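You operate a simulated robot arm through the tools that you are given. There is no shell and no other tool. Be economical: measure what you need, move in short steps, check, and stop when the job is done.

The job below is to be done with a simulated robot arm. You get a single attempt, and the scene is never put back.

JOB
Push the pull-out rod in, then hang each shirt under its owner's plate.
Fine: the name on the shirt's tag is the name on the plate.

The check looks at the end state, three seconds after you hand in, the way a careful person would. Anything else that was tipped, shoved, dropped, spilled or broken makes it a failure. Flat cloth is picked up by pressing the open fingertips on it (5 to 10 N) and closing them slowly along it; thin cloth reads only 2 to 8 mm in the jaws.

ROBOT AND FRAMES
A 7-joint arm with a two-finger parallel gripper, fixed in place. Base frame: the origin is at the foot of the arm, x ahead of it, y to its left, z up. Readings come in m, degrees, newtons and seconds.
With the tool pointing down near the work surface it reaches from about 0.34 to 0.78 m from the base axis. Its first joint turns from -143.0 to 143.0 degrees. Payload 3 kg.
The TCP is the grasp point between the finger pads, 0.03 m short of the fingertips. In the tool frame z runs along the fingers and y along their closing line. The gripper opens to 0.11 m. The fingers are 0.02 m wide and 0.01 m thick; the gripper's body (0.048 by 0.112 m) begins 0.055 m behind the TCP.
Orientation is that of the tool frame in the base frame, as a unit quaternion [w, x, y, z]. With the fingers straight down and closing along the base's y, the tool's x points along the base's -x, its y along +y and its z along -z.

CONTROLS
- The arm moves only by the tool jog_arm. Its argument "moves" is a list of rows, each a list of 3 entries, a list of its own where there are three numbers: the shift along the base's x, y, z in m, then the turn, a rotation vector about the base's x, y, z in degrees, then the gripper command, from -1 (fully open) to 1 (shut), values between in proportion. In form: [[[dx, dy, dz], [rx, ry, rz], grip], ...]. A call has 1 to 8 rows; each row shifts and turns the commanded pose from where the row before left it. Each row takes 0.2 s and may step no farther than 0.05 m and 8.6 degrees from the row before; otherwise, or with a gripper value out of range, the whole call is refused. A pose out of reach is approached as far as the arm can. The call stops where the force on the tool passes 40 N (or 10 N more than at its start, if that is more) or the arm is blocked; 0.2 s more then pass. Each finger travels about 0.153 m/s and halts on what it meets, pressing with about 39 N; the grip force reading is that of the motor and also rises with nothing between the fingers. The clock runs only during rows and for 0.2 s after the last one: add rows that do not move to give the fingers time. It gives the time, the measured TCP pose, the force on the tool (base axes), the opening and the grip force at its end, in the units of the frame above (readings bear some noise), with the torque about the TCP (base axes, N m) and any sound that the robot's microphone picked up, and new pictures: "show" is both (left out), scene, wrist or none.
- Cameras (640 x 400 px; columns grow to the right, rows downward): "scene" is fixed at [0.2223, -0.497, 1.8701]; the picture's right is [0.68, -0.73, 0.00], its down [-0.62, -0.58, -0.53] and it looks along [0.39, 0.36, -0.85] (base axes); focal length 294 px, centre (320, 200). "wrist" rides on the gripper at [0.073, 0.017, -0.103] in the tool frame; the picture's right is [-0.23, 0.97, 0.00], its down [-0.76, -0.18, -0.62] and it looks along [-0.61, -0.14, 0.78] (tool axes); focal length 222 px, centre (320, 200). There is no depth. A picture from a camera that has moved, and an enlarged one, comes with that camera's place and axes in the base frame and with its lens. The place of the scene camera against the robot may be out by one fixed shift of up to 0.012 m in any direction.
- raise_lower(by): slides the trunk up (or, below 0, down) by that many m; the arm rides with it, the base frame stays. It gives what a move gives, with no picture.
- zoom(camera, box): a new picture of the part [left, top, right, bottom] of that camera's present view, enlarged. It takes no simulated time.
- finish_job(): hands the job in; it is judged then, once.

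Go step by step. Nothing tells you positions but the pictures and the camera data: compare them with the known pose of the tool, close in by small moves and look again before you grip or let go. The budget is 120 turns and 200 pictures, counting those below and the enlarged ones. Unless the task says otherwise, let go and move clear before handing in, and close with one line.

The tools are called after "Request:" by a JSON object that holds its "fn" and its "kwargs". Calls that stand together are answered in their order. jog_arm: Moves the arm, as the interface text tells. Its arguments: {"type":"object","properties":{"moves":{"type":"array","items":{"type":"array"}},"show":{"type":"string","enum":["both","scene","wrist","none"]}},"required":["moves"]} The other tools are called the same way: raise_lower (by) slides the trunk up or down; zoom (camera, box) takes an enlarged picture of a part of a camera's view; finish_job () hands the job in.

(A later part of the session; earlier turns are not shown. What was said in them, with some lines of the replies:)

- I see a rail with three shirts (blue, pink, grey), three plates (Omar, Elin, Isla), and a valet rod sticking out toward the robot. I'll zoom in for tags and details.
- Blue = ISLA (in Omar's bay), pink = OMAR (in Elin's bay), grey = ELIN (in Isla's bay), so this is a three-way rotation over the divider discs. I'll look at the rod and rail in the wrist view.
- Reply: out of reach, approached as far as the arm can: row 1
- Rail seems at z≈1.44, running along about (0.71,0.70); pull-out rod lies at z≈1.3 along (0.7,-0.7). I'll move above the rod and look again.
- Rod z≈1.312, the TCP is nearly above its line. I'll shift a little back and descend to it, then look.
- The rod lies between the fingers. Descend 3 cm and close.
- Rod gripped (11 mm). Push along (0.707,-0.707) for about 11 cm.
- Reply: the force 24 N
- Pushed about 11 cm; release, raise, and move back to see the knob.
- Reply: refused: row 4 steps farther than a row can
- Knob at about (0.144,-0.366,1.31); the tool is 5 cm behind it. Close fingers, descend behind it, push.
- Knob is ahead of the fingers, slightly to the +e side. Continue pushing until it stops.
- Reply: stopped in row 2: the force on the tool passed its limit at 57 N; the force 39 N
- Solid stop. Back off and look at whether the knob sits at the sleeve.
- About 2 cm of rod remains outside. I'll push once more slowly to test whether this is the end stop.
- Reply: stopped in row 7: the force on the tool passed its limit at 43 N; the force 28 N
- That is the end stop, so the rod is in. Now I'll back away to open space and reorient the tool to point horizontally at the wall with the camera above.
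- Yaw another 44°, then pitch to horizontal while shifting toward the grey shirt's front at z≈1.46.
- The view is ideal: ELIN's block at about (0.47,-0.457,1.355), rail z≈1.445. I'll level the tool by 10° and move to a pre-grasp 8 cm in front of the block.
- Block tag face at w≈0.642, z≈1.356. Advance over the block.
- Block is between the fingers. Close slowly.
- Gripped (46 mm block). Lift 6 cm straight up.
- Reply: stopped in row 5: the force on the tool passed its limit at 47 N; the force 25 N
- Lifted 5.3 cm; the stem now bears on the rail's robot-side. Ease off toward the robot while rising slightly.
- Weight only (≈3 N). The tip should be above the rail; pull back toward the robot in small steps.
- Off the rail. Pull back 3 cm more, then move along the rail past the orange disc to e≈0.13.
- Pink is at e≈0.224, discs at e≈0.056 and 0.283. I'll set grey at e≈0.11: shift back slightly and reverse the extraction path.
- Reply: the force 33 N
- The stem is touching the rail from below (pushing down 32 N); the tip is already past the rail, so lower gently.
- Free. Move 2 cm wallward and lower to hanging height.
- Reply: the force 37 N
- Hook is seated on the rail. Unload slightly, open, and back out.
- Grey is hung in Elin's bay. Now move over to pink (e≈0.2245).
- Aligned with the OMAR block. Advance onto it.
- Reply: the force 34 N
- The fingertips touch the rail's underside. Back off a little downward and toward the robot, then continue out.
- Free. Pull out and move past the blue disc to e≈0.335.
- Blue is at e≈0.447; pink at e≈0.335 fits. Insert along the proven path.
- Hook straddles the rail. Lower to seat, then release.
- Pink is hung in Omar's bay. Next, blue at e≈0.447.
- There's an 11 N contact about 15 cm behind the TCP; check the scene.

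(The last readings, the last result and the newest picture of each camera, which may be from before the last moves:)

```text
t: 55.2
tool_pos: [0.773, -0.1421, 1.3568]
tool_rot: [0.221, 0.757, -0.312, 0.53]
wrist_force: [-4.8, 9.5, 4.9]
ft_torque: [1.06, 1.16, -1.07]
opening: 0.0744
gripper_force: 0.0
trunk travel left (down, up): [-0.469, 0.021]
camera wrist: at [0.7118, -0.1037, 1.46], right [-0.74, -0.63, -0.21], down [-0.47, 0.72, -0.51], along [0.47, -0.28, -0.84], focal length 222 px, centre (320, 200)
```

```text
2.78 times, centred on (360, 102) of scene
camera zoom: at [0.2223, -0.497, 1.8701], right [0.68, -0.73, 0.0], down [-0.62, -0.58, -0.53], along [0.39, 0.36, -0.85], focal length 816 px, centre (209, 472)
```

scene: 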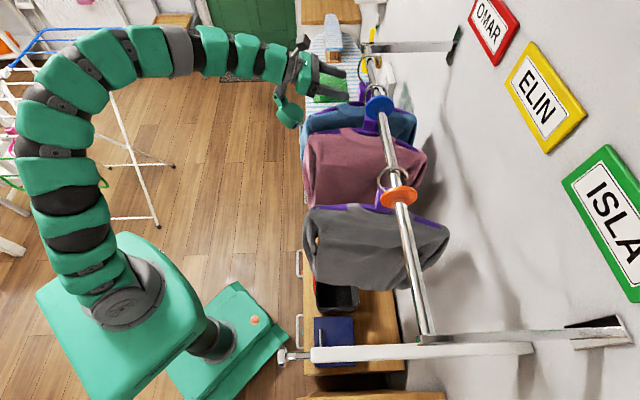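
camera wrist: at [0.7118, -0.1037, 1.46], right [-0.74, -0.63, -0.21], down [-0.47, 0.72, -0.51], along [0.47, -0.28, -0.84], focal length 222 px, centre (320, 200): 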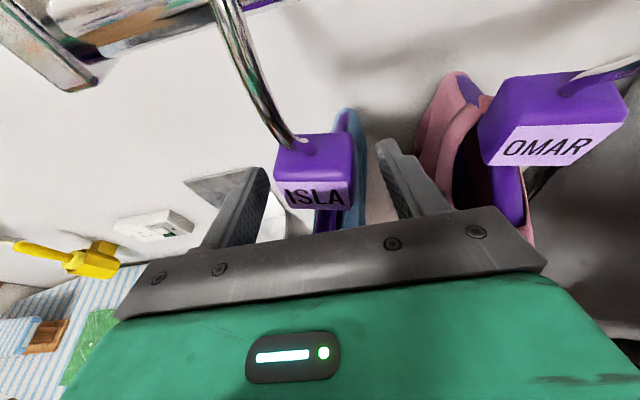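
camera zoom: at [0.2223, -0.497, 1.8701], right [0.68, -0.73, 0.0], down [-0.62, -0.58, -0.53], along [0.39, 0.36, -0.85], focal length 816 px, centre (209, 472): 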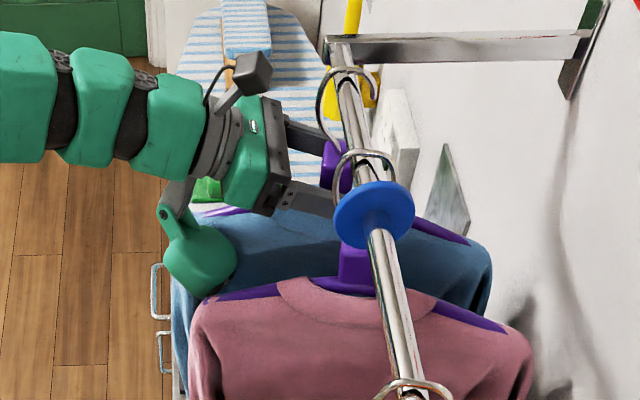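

A round appendage on the wrist rests lightly on pink's shoulder; tolerable. Grip the ISLA block and lift.

Request:
{"fn": "jog_arm", "kwargs": {"moves": [[[0, 0, 0], [0, 0, 0], 0], [[0, 0, 0], [0, 0, 0], 0.3], [[0, 0, 0], [0, 0, 0], 0.7], [[0, 0, 0], [0, 0, 0], 1], [[0, 0, 0], [0, 0, 0], 1], [[0, 0, 0.01], [0, 0, 0], 1]], "show": "wrist"}}

Request:
{"fn": "jog_arm", "kwargs": {"moves": [[[0, 0, 0.012], [0, 0, 0], 1], [[-0.002, 0.002, 0.012], [0, 0, 0], 1], [[-0.006, 0.006, 0.01], [0, 0, 0], 1], [[-0.007, 0.007, 0.008], [0, 0, 0], 1], [[-0.01, 0.01, 0.006], [0, 0, 0], 1], [[-0.01, 0.01, 0.006], [0, 0, 0], 1], [[0, 0, 0.004], [0, 0, 0], 1]]}}

Request:
{"fn": "zoom", "kwargs": {"camera": "scene", "box": [270, 30, 450, 174]}}

```text
t: 56.6
tool_pos: [0.7752, -0.1452, 1.3633]
tool_rot: [0.224, 0.757, -0.314, 0.527]
wrist_force: [0.6, 0.3, -2.6]
ft_torque: [0.03, -0.03, -0.02]
opening: 0.045
gripper_force: 38.8
trunk travel left (down, up): [-0.469, 0.021]
camera wrist: at [0.7132, -0.1061, 1.4673], right [-0.75, -0.63, -0.21], down [-0.47, 0.72, -0.5], along [0.47, -0.28, -0.84], focal length 222 px, centre (320, 200)
```

wrist: 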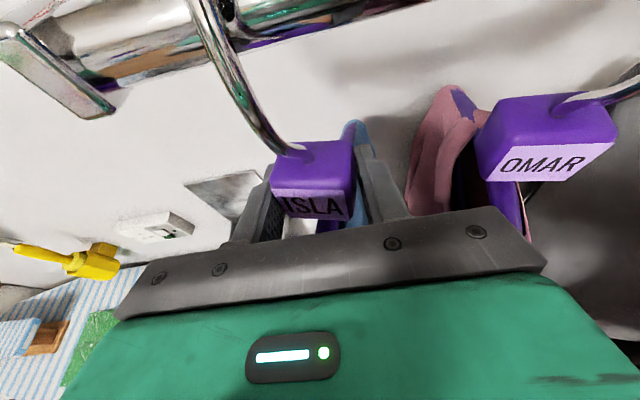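

```text
t: 58.2
tool_pos: [0.7413, -0.109, 1.4238]
tool_rot: [0.222, 0.758, -0.312, 0.529]
wrist_force: [0.0, 0.2, -2.5]
ft_torque: [0.02, 0.03, 0.01]
opening: 0.045
gripper_force: 38.9
trunk travel left (down, up): [-0.469, 0.021]
camera wrist: at [0.6789, -0.0707, 1.5257], right [-0.75, -0.63, -0.21], down [-0.47, 0.72, -0.5], along [0.47, -0.28, -0.84], focal length 222 px, centre (320, 200)
```

scene: 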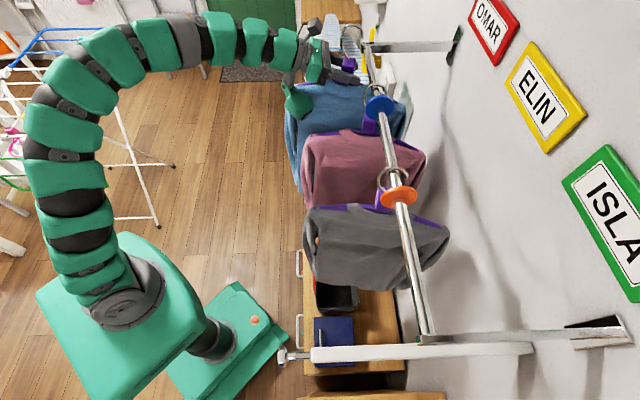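
wrist: 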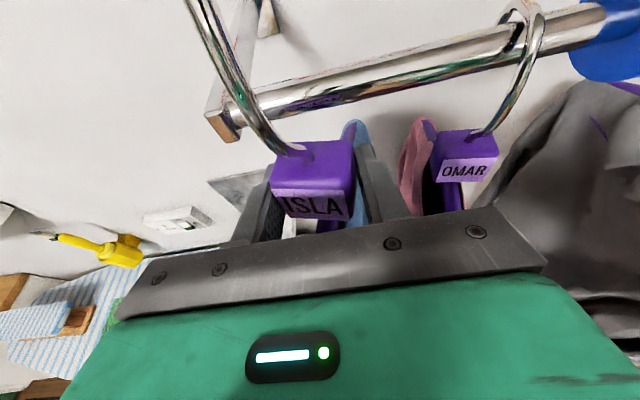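

```text
2.78 times, centred on (360, 102) of scene
camera zoom: at [0.2223, -0.497, 1.8701], right [0.68, -0.73, 0.0], down [-0.62, -0.58, -0.53], along [0.39, 0.36, -0.85], focal length 816 px, centre (209, 472)
```

zoom: 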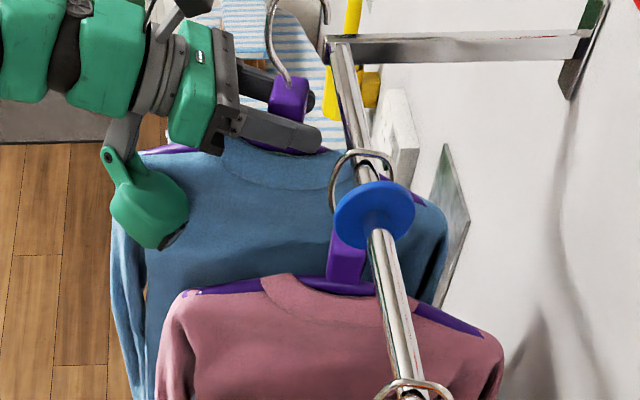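

Blue is off the rail. Pull it straight back toward the robot by 20 cm before turning it.

Request:
{"fn": "jog_arm", "kwargs": {"moves": [[[-0.016, 0.018, 0.002], [0, 0, 0], 1], [[-0.018, 0.02, 0], [0, 0, 0], 1], [[-0.018, 0.02, 0], [0, 0, 0], 1], [[-0.02, 0.022, 0], [0, 0, 0], 1], [[-0.02, 0.022, 0], [0, 0, 0], 1], [[-0.02, 0.022, 0], [0, 0, 0], 1], [[-0.02, 0.022, 0], [0, 0, 0], 1]]}}

```text
t: 59.8
tool_pos: [0.6074, 0.0361, 1.4255]
tool_rot: [0.224, 0.757, -0.314, 0.528]
wrist_force: [-0.6, 0.1, -2.9]
ft_torque: [-0.03, 0.01, 0.0]
opening: 0.0449
gripper_force: 38.6
trunk travel left (down, up): [-0.469, 0.021]
camera wrist: at [0.5452, 0.0753, 1.5286], right [-0.75, -0.63, -0.21], down [-0.47, 0.72, -0.5], along [0.47, -0.28, -0.84], focal length 222 px, centre (320, 200)
```

scene: 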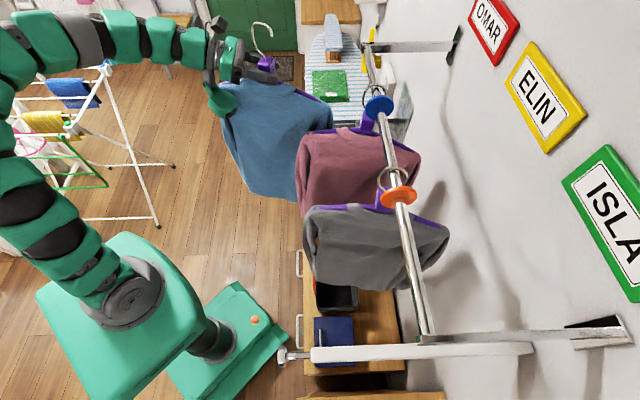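
wrist: 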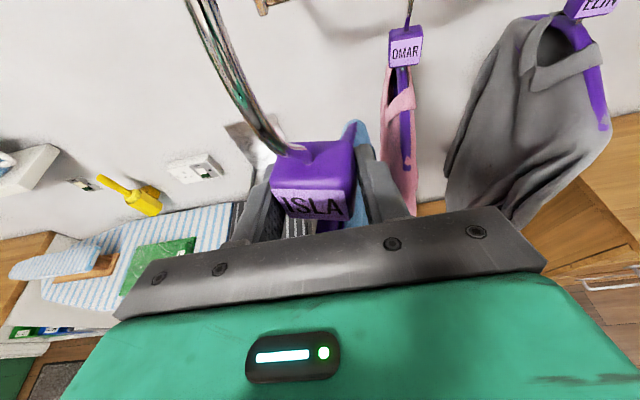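

Now yaw +90° so the shirt hangs parallel to the rail, retreating slightly and rising a bit.

Request:
{"fn": "jog_arm", "kwargs": {"moves": [[[-0.003, 0.003, 0.002], [0, 0, 8.2], 1], [[-0.003, 0.003, 0.002], [0, 0, 8.2], 1], [[-0.003, 0.003, 0.002], [0, 0, 8.2], 1], [[-0.003, 0.003, 0.002], [0, 0, 8.2], 1], [[-0.003, 0.003, 0.002], [0, 0, 8.2], 1], [[-0.003, 0.003, 0.002], [0, 0, 8.2], 1]], "show": "none"}}

Request:
{"fn": "jog_arm", "kwargs": {"moves": [[[-0.003, 0.003, 0.001], [0, 0, 8.2], 1], [[-0.003, 0.003, 0.001], [0, 0, 8.2], 1], [[0, 0, 0], [0, 0, 8.2], 1], [[0, 0, 0], [0, 0, 8.2], 1], [[0, 0, 0], [0, 0, 8], 1]]}}

```text
t: 61.2
tool_pos: [0.589, 0.0551, 1.4373]
tool_rot: [-0.019, 0.819, 0.032, 0.573]
wrist_force: [0.1, -0.1, -1.9]
ft_torque: [-0.28, -0.02, -0.08]
opening: 0.0451
gripper_force: 39.2
trunk travel left (down, up): [-0.469, 0.021]
```

```text
t: 62.4
tool_pos: [0.5835, 0.0613, 1.4392]
tool_rot: [-0.218, 0.756, 0.316, 0.53]
wrist_force: [-0.3, 0.6, -3.1]
ft_torque: [0.04, 0.03, -0.02]
opening: 0.0451
gripper_force: 38.8
trunk travel left (down, up): [-0.469, 0.021]
camera wrist: at [0.5448, -0.0029, 1.5417], right [0.64, -0.74, -0.21], down [-0.72, -0.48, -0.5], along [0.28, 0.47, -0.84], focal length 222 px, centre (320, 200)
```

scene: 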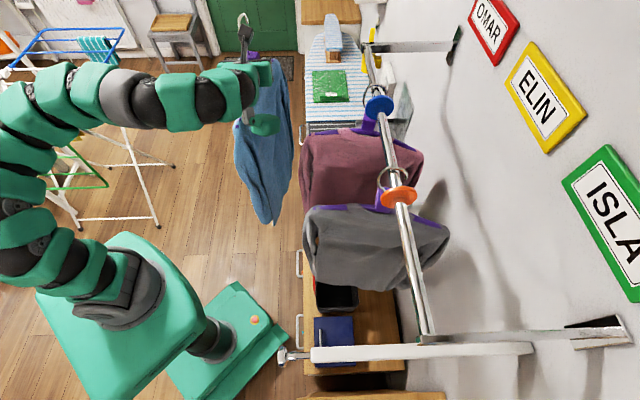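
wrist: 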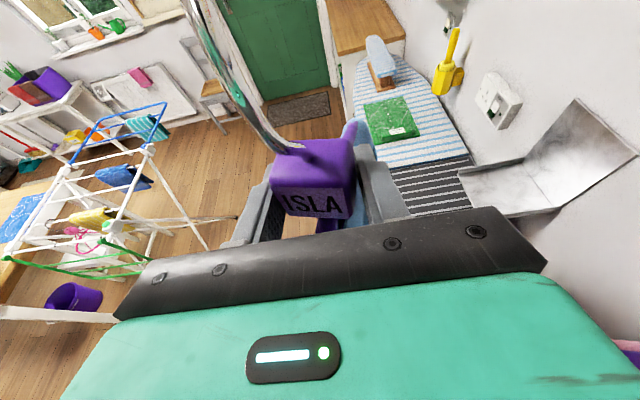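

Clear and parallel. Slide along −e in front of the other shirts.

Request:
{"fn": "jog_arm", "kwargs": {"moves": [[[-0.021, -0.021, 0], [0, 0, 0], 1], [[-0.021, -0.021, 0], [0, 0, 0], 1], [[-0.021, -0.021, 0], [0, 0, 0], 1], [[-0.021, -0.021, 0], [0, 0, 0], 1], [[-0.021, -0.021, 0], [0, 0, 0], 1], [[-0.021, -0.021, 0], [0, 0, 0], 1], [[-0.021, -0.021, 0], [0, 0, 0], 1]], "show": "scene"}}

```text
t: 64.0
tool_pos: [0.4367, -0.0881, 1.4375]
tool_rot: [-0.216, 0.756, 0.314, 0.532]
wrist_force: [-0.5, 0.2, -2.1]
ft_torque: [-0.01, 0.02, -0.03]
opening: 0.0449
gripper_force: 38.3
trunk travel left (down, up): [-0.469, 0.021]
```

scene: 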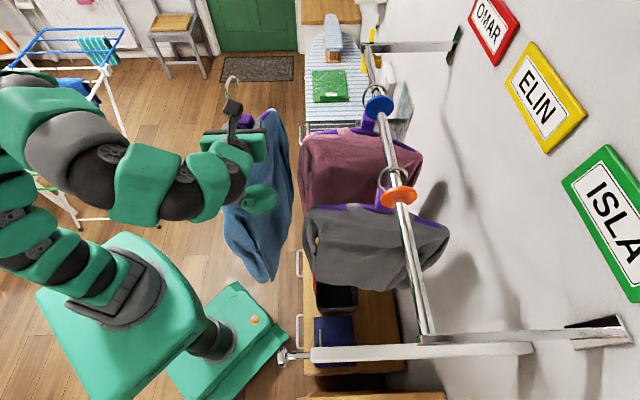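

Request:
{"fn": "jog_arm", "kwargs": {"moves": [[[-0.021, -0.021, 0], [0, 0, 0], 1], [[-0.021, -0.021, 0], [0, 0, 0], 1], [[-0.021, -0.021, 0], [0, 0, 0], 1], [[-0.021, -0.021, 0], [0, 0, 0], 1], [[-0.021, -0.021, 0], [0, 0, 0], 1], [[-0.021, -0.021, 0], [0, 0, 0], 1]], "show": "scene"}}

```text
t: 65.4
tool_pos: [0.31, -0.2138, 1.4392]
tool_rot: [-0.217, 0.756, 0.315, 0.531]
wrist_force: [0.6, -0.3, -2.8]
ft_torque: [0.02, -0.05, 0.01]
opening: 0.0448
gripper_force: 38.9
trunk travel left (down, up): [-0.469, 0.021]
```

scene: 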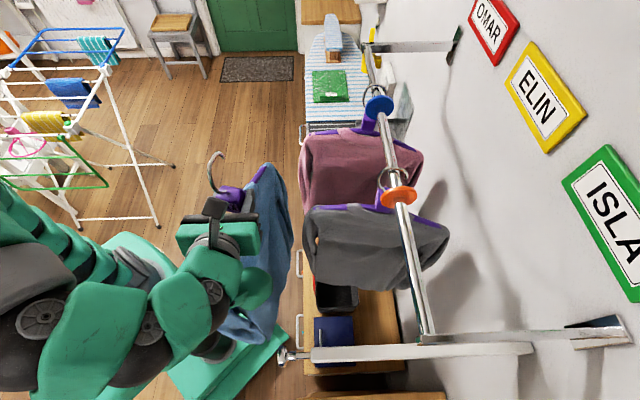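

Clear. Continue to e≈-0.07 while starting to yaw back.

Request:
{"fn": "jog_arm", "kwargs": {"moves": [[[-0.0195, -0.0195, 0], [0, 0, -6], 1], [[-0.0195, -0.0195, 0], [0, 0, -8.2], 1], [[-0.0195, -0.0195, 0], [0, 0, -8.2], 1], [[-0.0195, -0.0195, 0], [0, 0, -8.2], 1], [[-0.0195, -0.0195, 0], [0, 0, -8.2], 1]]}}

```text
t: 66.6
tool_pos: [0.2119, -0.3116, 1.4396]
tool_rot: [-0.029, 0.817, 0.045, 0.574]
wrist_force: [1.7, -0.1, -2.7]
ft_torque: [0.01, 0.03, 0.02]
opening: 0.0451
gripper_force: 39.5
trunk travel left (down, up): [-0.469, 0.021]
camera wrist: at [0.1419, -0.3365, 1.5411], right [0.03, -0.98, -0.21], down [-0.86, 0.09, -0.5], along [0.51, 0.19, -0.84], focal length 222 px, centre (320, 200)
```

scene: 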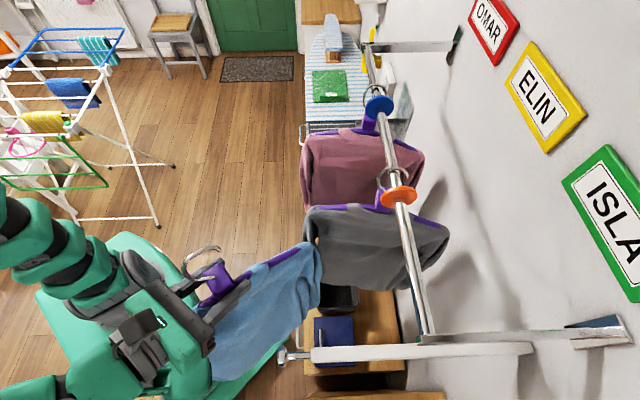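
wrist: 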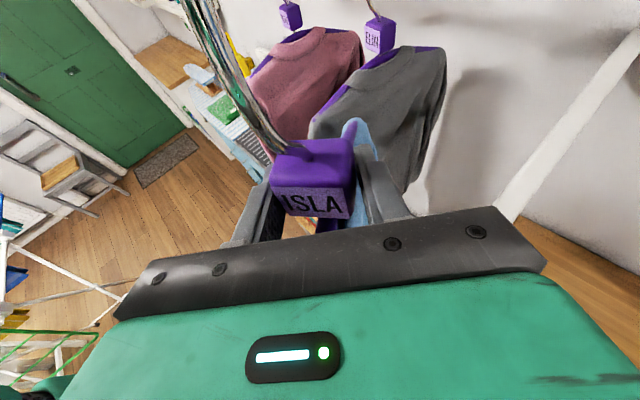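

Blue's leading edge is near grey's sleeve; back off slightly, finish the yaw while advancing wallward.

Request:
{"fn": "jog_arm", "kwargs": {"moves": [[[-0.0177, -0.0035, 0], [0, 0, -5], 1], [[0, 0, 0], [0, 0, -5], 1], [[0.008, -0.008, 0], [0, 0, -8.2], 1], [[0.012, -0.012, 0], [0, 0, -8.2], 1]]}}

```text
t: 67.6
tool_pos: [0.2137, -0.3337, 1.4402]
tool_rot: [0.104, 0.807, -0.142, 0.564]
wrist_force: [0.4, 0.5, -2.4]
ft_torque: [-0.01, -0.02, -0.02]
opening: 0.045
gripper_force: 38.5
trunk travel left (down, up): [-0.469, 0.021]
camera wrist: at [0.1418, -0.3243, 1.5428], right [-0.41, -0.89, -0.21], down [-0.73, 0.46, -0.5], along [0.54, -0.06, -0.84], focal length 222 px, centre (320, 200)
```

scene: 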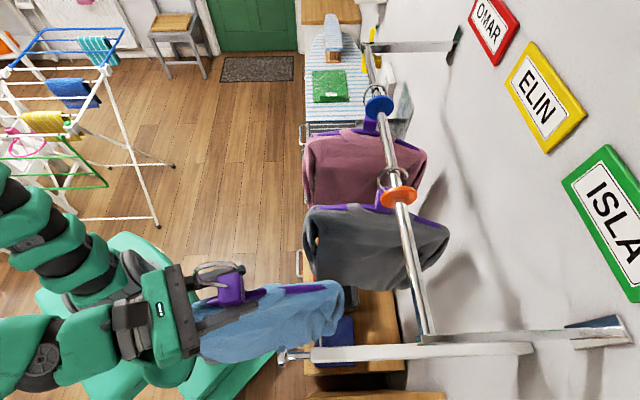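
wrist: 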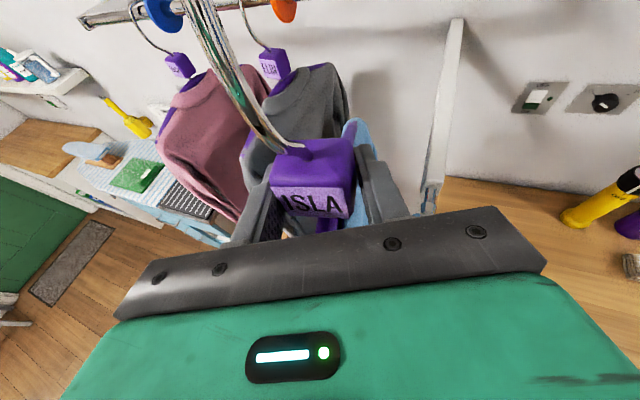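

Going well. Finish the yaw (24.8°), advancing and drifting to e≈-0.02.

Request:
{"fn": "jog_arm", "kwargs": {"moves": [[[0.024, -0.004, 0], [0, 0, -8.2], 1], [[0.026, -0.004, 0], [0, 0, -8.2], 1], [[0.026, -0.004, 0], [0, 0, -8.4], 1], [[0.02, -0.02, 0], [0, 0, 0], 1]]}}

```text
t: 68.6
tool_pos: [0.3103, -0.3662, 1.4402]
tool_rot: [0.224, 0.757, -0.314, 0.528]
wrist_force: [1.1, 0.3, -2.3]
ft_torque: [0.03, 0.0, 0.02]
opening: 0.0452
gripper_force: 38.5
trunk travel left (down, up): [-0.469, 0.021]
camera wrist: at [0.2487, -0.3272, 1.5428], right [-0.75, -0.63, -0.21], down [-0.47, 0.72, -0.5], along [0.47, -0.28, -0.84], focal length 222 px, centre (320, 200)
```

scene: 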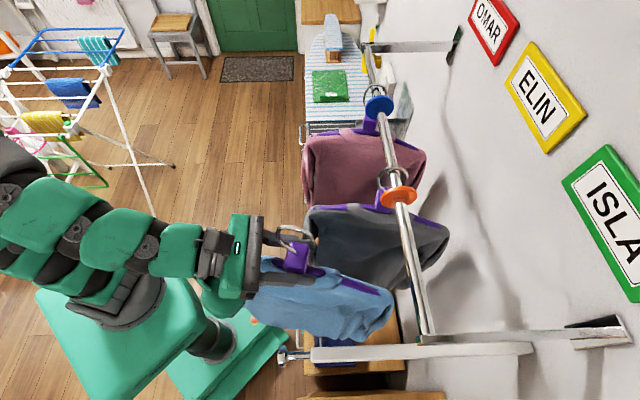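
wrist: 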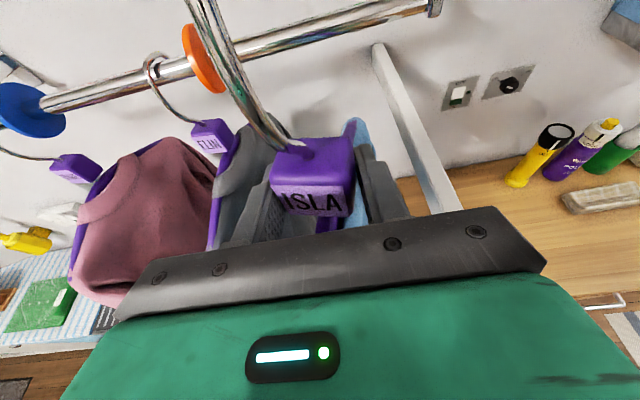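

Oriented. Advance to just before the rail at e≈-0.005.

Request:
{"fn": "jog_arm", "kwargs": {"moves": [[[0.018, -0.0057, -0.003], [0, 0, 0], 1], [[0.018, -0.0057, -0.003], [0, 0, 0], 1], [[0.018, -0.0057, -0.003], [0, 0, 0], 1], [[0.018, -0.0057, -0.004], [0, 0, 0], 1]]}}

Request:
{"fn": "zoom", "kwargs": {"camera": "scene", "box": [280, 160, 480, 320]}}

```text
t: 69.6
tool_pos: [0.3824, -0.3876, 1.4247]
tool_rot: [0.223, 0.757, -0.313, 0.528]
wrist_force: [-0.8, 0.3, -2.7]
ft_torque: [0.0, -0.03, 0.02]
opening: 0.0448
gripper_force: 38.8
trunk travel left (down, up): [-0.469, 0.021]
camera wrist: at [0.3204, -0.3492, 1.5285], right [-0.75, -0.63, -0.21], down [-0.47, 0.72, -0.5], along [0.47, -0.28, -0.84], focal length 222 px, centre (320, 200)
```

scene: 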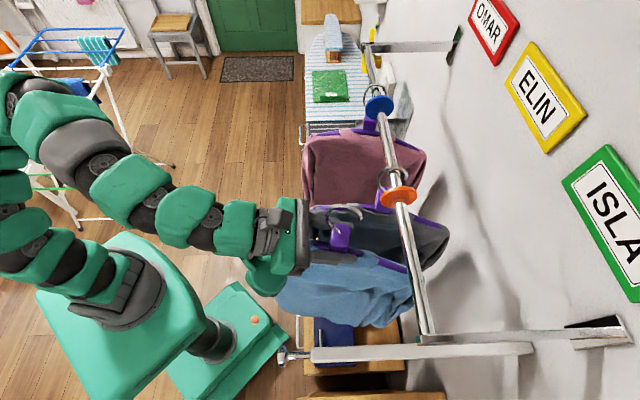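
wrist: 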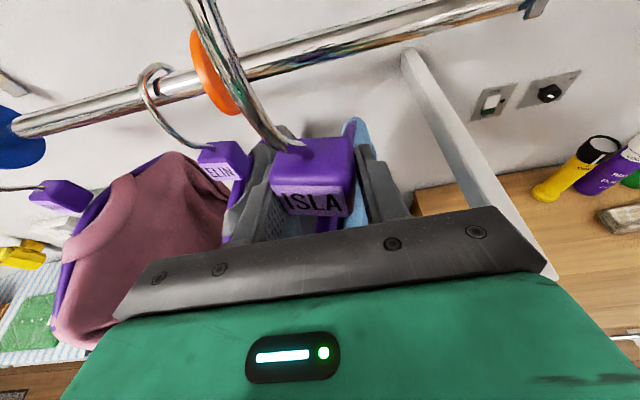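

```text
2.50 times, centred on (380, 240) of scene
camera zoom: at [0.2223, -0.497, 1.8701], right [0.68, -0.73, 0.0], down [-0.62, -0.58, -0.53], along [0.39, 0.36, -0.85], focal length 734 px, centre (170, 100)
```

zoom: 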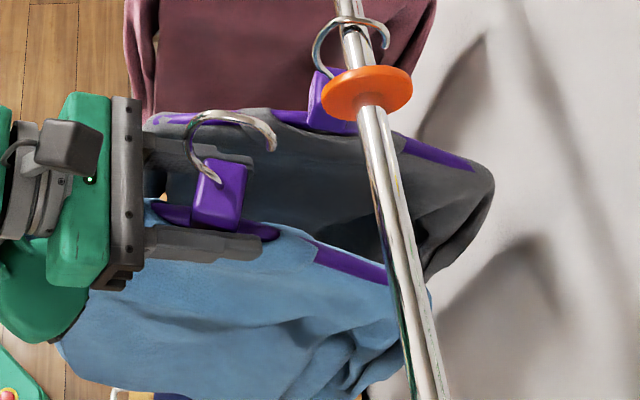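

Insert with the same path as pink.

Request:
{"fn": "jog_arm", "kwargs": {"moves": [[[0.0155, -0.0115, 0.001], [0, 0, 0], 1], [[0.0135, -0.0135, 0], [0, 0, 0], 1], [[0.0155, -0.0115, -0.002], [0, 0, 0], 1], [[0.01, -0.01, -0.01], [0, 0, 0], 1], [[0.009, -0.009, -0.012], [0, 0, 0], 1], [[0.008, -0.008, -0.012], [0, 0, 0], 1]]}}

Request:
{"fn": "zoom", "kwargs": {"camera": "scene", "box": [280, 160, 480, 320]}}

```text
t: 71.0
tool_pos: [0.4548, -0.452, 1.391]
tool_rot: [0.223, 0.757, -0.313, 0.528]
wrist_force: [0.1, 0.2, -2.4]
ft_torque: [0.02, -0.01, -0.01]
opening: 0.045
gripper_force: 39.2
trunk travel left (down, up): [-0.469, 0.021]
camera wrist: at [0.3931, -0.4129, 1.4927], right [-0.75, -0.63, -0.21], down [-0.47, 0.72, -0.5], along [0.47, -0.28, -0.84], focal length 222 px, centre (320, 200)
```

scene: 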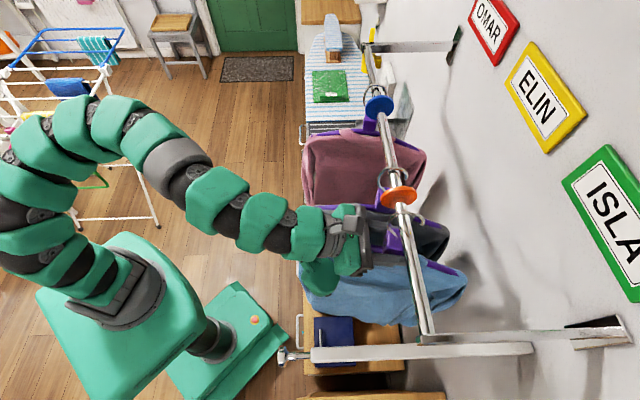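
wrist: 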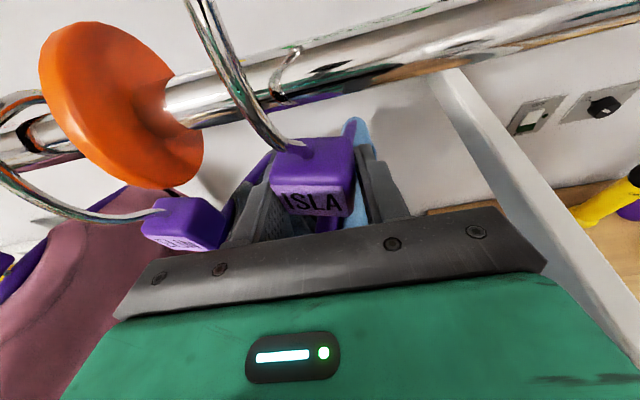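

```text
2.50 times, centred on (380, 240) of scene
camera zoom: at [0.2223, -0.497, 1.8701], right [0.68, -0.73, 0.0], down [-0.62, -0.58, -0.53], along [0.39, 0.36, -0.85], focal length 734 px, centre (170, 100)
```

zoom: 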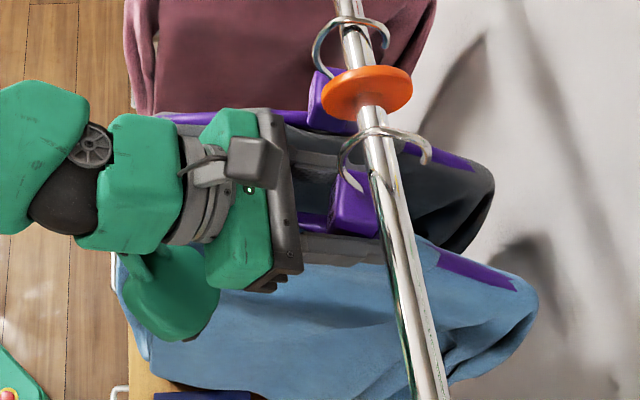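

Request:
{"fn": "jog_arm", "kwargs": {"moves": [[[0.004, -0.004, -0.012], [0, 0, 0], 1], [[0.002, -0.002, -0.01], [0, 0, 0], 1], [[0, 0, -0.006], [0, 0, 0], 1], [[0, 0, -0.003], [0, 0, 0], 1], [[0, 0, 0], [0, 0, 0], 1]], "show": "scene"}}

```text
t: 72.2
tool_pos: [0.4603, -0.4574, 1.3614]
tool_rot: [0.223, 0.757, -0.313, 0.529]
wrist_force: [-7.2, 7.8, 6.3]
ft_torque: [-0.6, -0.74, 0.04]
opening: 0.0448
gripper_force: 38.5
trunk travel left (down, up): [-0.469, 0.021]
```

scene: 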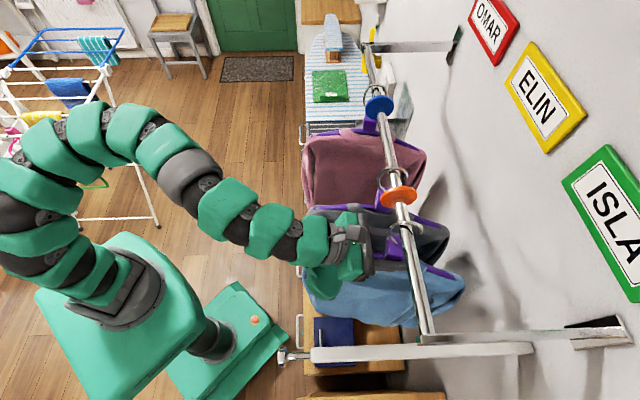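

Seated. Ease, open, and retreat.

Request:
{"fn": "jog_arm", "kwargs": {"moves": [[[-0.002, 0.002, -0.001], [0, 0, 0], 1], [[0, 0, 0], [0, 0, 0], 0.5], [[0, 0, 0], [0, 0, 0], 0.1], [[0, 0, 0], [0, 0, 0], -0.1]], "show": "wrist"}}

Request:
{"fn": "jog_arm", "kwargs": {"moves": [[[-0.014, 0.014, 0.007], [0, 0, 0], -0.1], [[-0.014, 0.014, 0.008], [0, 0, 0], -0.1], [[-0.014, 0.014, 0.01], [0, 0, 0], -0.1], [[-0.014, 0.014, 0.01], [0, 0, 0], -0.1], [[-0.014, 0.014, 0.012], [0, 0, 0], -0.1]]}}

Request:
{"fn": "zoom", "kwargs": {"camera": "scene", "box": [280, 160, 480, 320]}}

```text
t: 73.2
tool_pos: [0.4582, -0.4546, 1.3593]
tool_rot: [0.222, 0.758, -0.312, 0.529]
wrist_force: [0.4, 0.5, 0.1]
ft_torque: [-0.02, -0.02, 0.04]
opening: 0.0606
gripper_force: 0.1
trunk travel left (down, up): [-0.469, 0.021]
camera wrist: at [0.3974, -0.4168, 1.4618], right [-0.75, -0.63, -0.21], down [-0.47, 0.72, -0.5], along [0.47, -0.28, -0.84], focal length 222 px, centre (320, 200)
```

wrist: 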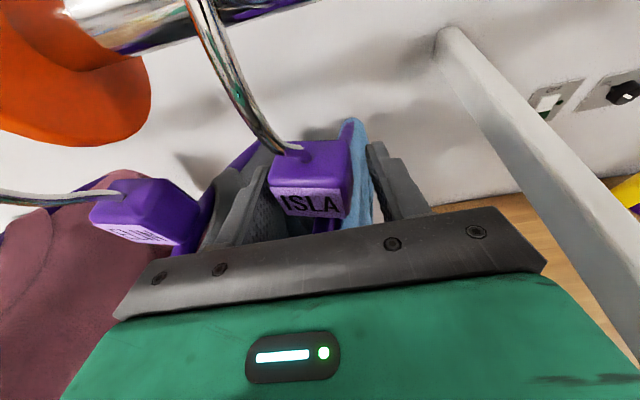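

```text
t: 74.4
tool_pos: [0.3875, -0.3854, 1.4059]
tool_rot: [0.223, 0.757, -0.313, 0.528]
wrist_force: [0.0, -0.1, -0.4]
ft_torque: [-0.03, 0.02, -0.01]
opening: 0.0604
gripper_force: 0.0
trunk travel left (down, up): [-0.469, 0.021]
camera wrist: at [0.3254, -0.347, 1.5086], right [-0.75, -0.63, -0.21], down [-0.47, 0.72, -0.5], along [0.47, -0.28, -0.84], focal length 222 px, centre (320, 200)
```

scene: 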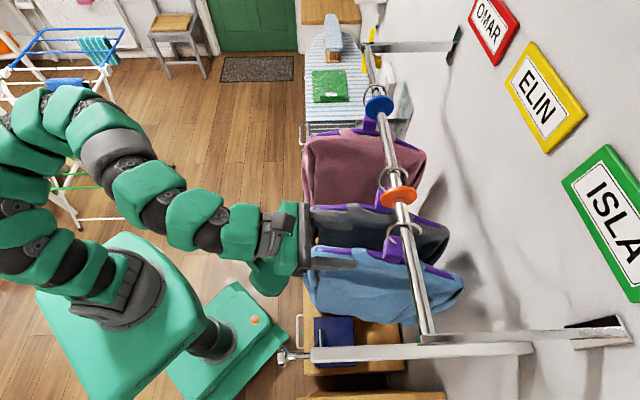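
wrist: 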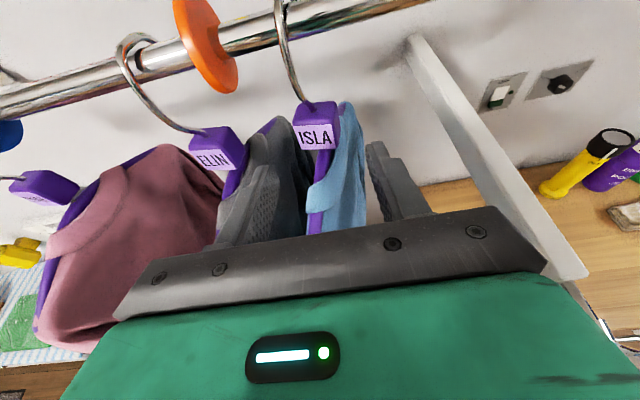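

```text
2.50 times, centred on (380, 240) of scene
camera zoom: at [0.2223, -0.497, 1.8701], right [0.68, -0.73, 0.0], down [-0.62, -0.58, -0.53], along [0.39, 0.36, -0.85], focal length 734 px, centre (170, 100)
```

zoom: 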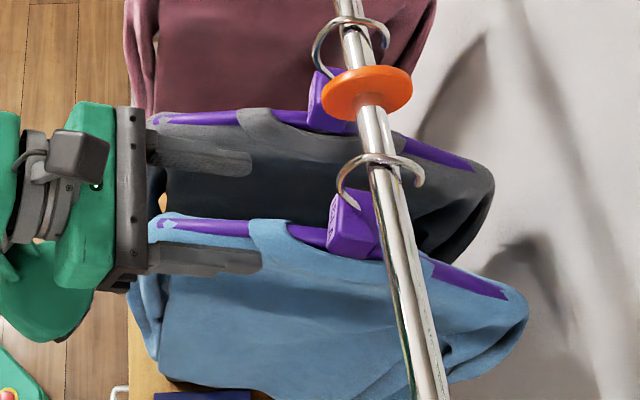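

All three are in their owners' bays. Move clear and take a last look.

Request:
{"fn": "jog_arm", "kwargs": {"moves": [[[-0.01, 0.01, 0.03], [0, 0, 0], -0.1], [[-0.02, 0.02, 0.01], [0, 0, 0], -0.1], [[-0.02, 0.02, 0], [0, 0, 0], -0.1], [[-0.015, 0.02, 0], [0, 0, 0], -0.1], [[0, 0.02, 0], [0, 0, 0], -0.1], [[0.01, 0.02, 0], [0, 0, 0], -0.1], [[0, 0, 0], [0, 0, 0], -0.1]]}}

Request:
{"fn": "zoom", "kwargs": {"camera": "scene", "box": [270, 30, 510, 222]}}

Request:
{"fn": "zoom", "kwargs": {"camera": "scene", "box": [250, 180, 490, 372]}}

```text
t: 76.0
tool_pos: [0.3305, -0.3037, 1.4526]
tool_rot: [0.226, 0.752, -0.311, 0.534]
wrist_force: [-0.4, 0.6, -0.1]
ft_torque: [0.0, -0.04, 0.01]
opening: 0.0605
gripper_force: 0.1
out of reach, approached as far as the arm can: row 5, 6
trunk travel left (down, up): [-0.469, 0.021]
camera wrist: at [0.2671, -0.264, 1.5547], right [-0.75, -0.63, -0.21], down [-0.47, 0.72, -0.52], along [0.48, -0.29, -0.83], focal length 222 px, centre (320, 200)
```

scene: 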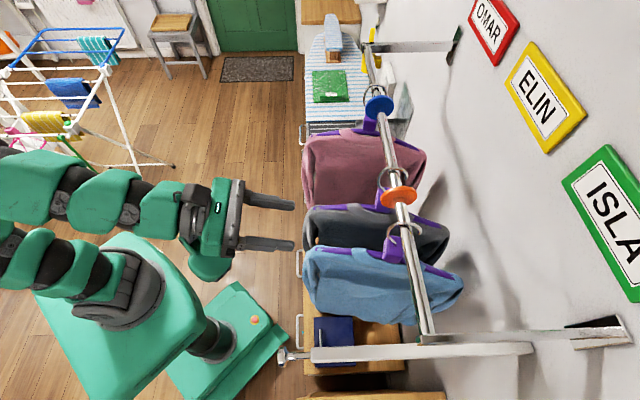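
wrist: 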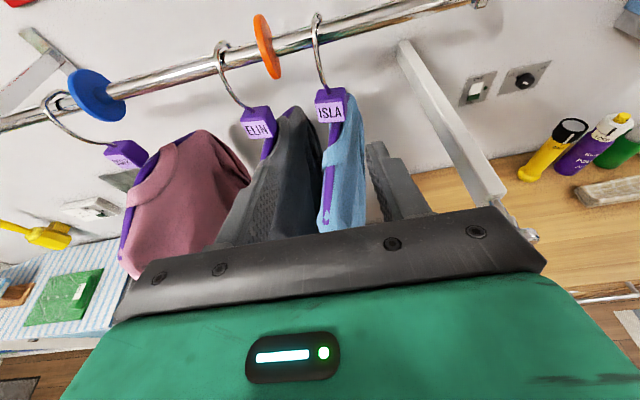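

```text
2.08 times, centred on (390, 126) of scene
camera zoom: at [0.2223, -0.497, 1.8701], right [0.68, -0.73, 0.0], down [-0.62, -0.58, -0.53], along [0.39, 0.36, -0.85], focal length 612 px, centre (174, 354)
```

zoom: 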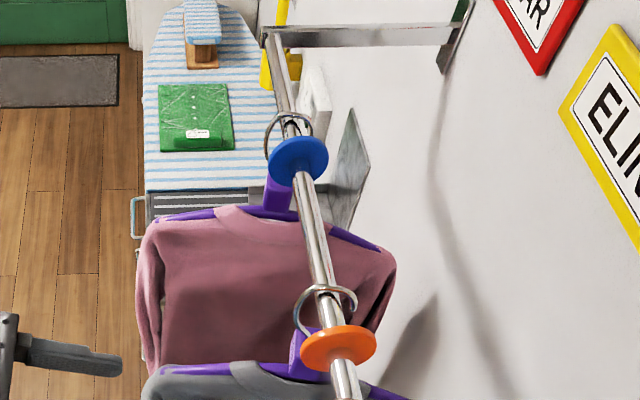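

```text
2.08 times, centred on (370, 276) of scene
camera zoom: at [0.2223, -0.497, 1.8701], right [0.68, -0.73, 0.0], down [-0.62, -0.58, -0.53], along [0.39, 0.36, -0.85], focal length 612 px, centre (216, 42)
```

zoom: 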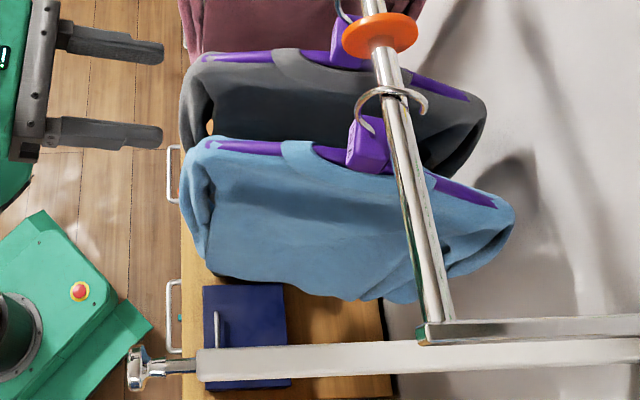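

The rod is in at its end stop, pink hangs in Omar's bay, grey in Elin's and blue in Isla's, and the gripper is empty and clear of the shirts. Handing in.

Request:
{"fn": "finish_job", "kwargs": {}}

```text
The job is handed in.
```

I pushed the pull-out rod in until it hit its end stop (about 2 cm still shows at the knob), hung the OMAR, ELIN and ISLA shirts in their owners' bays, and handed the job in.
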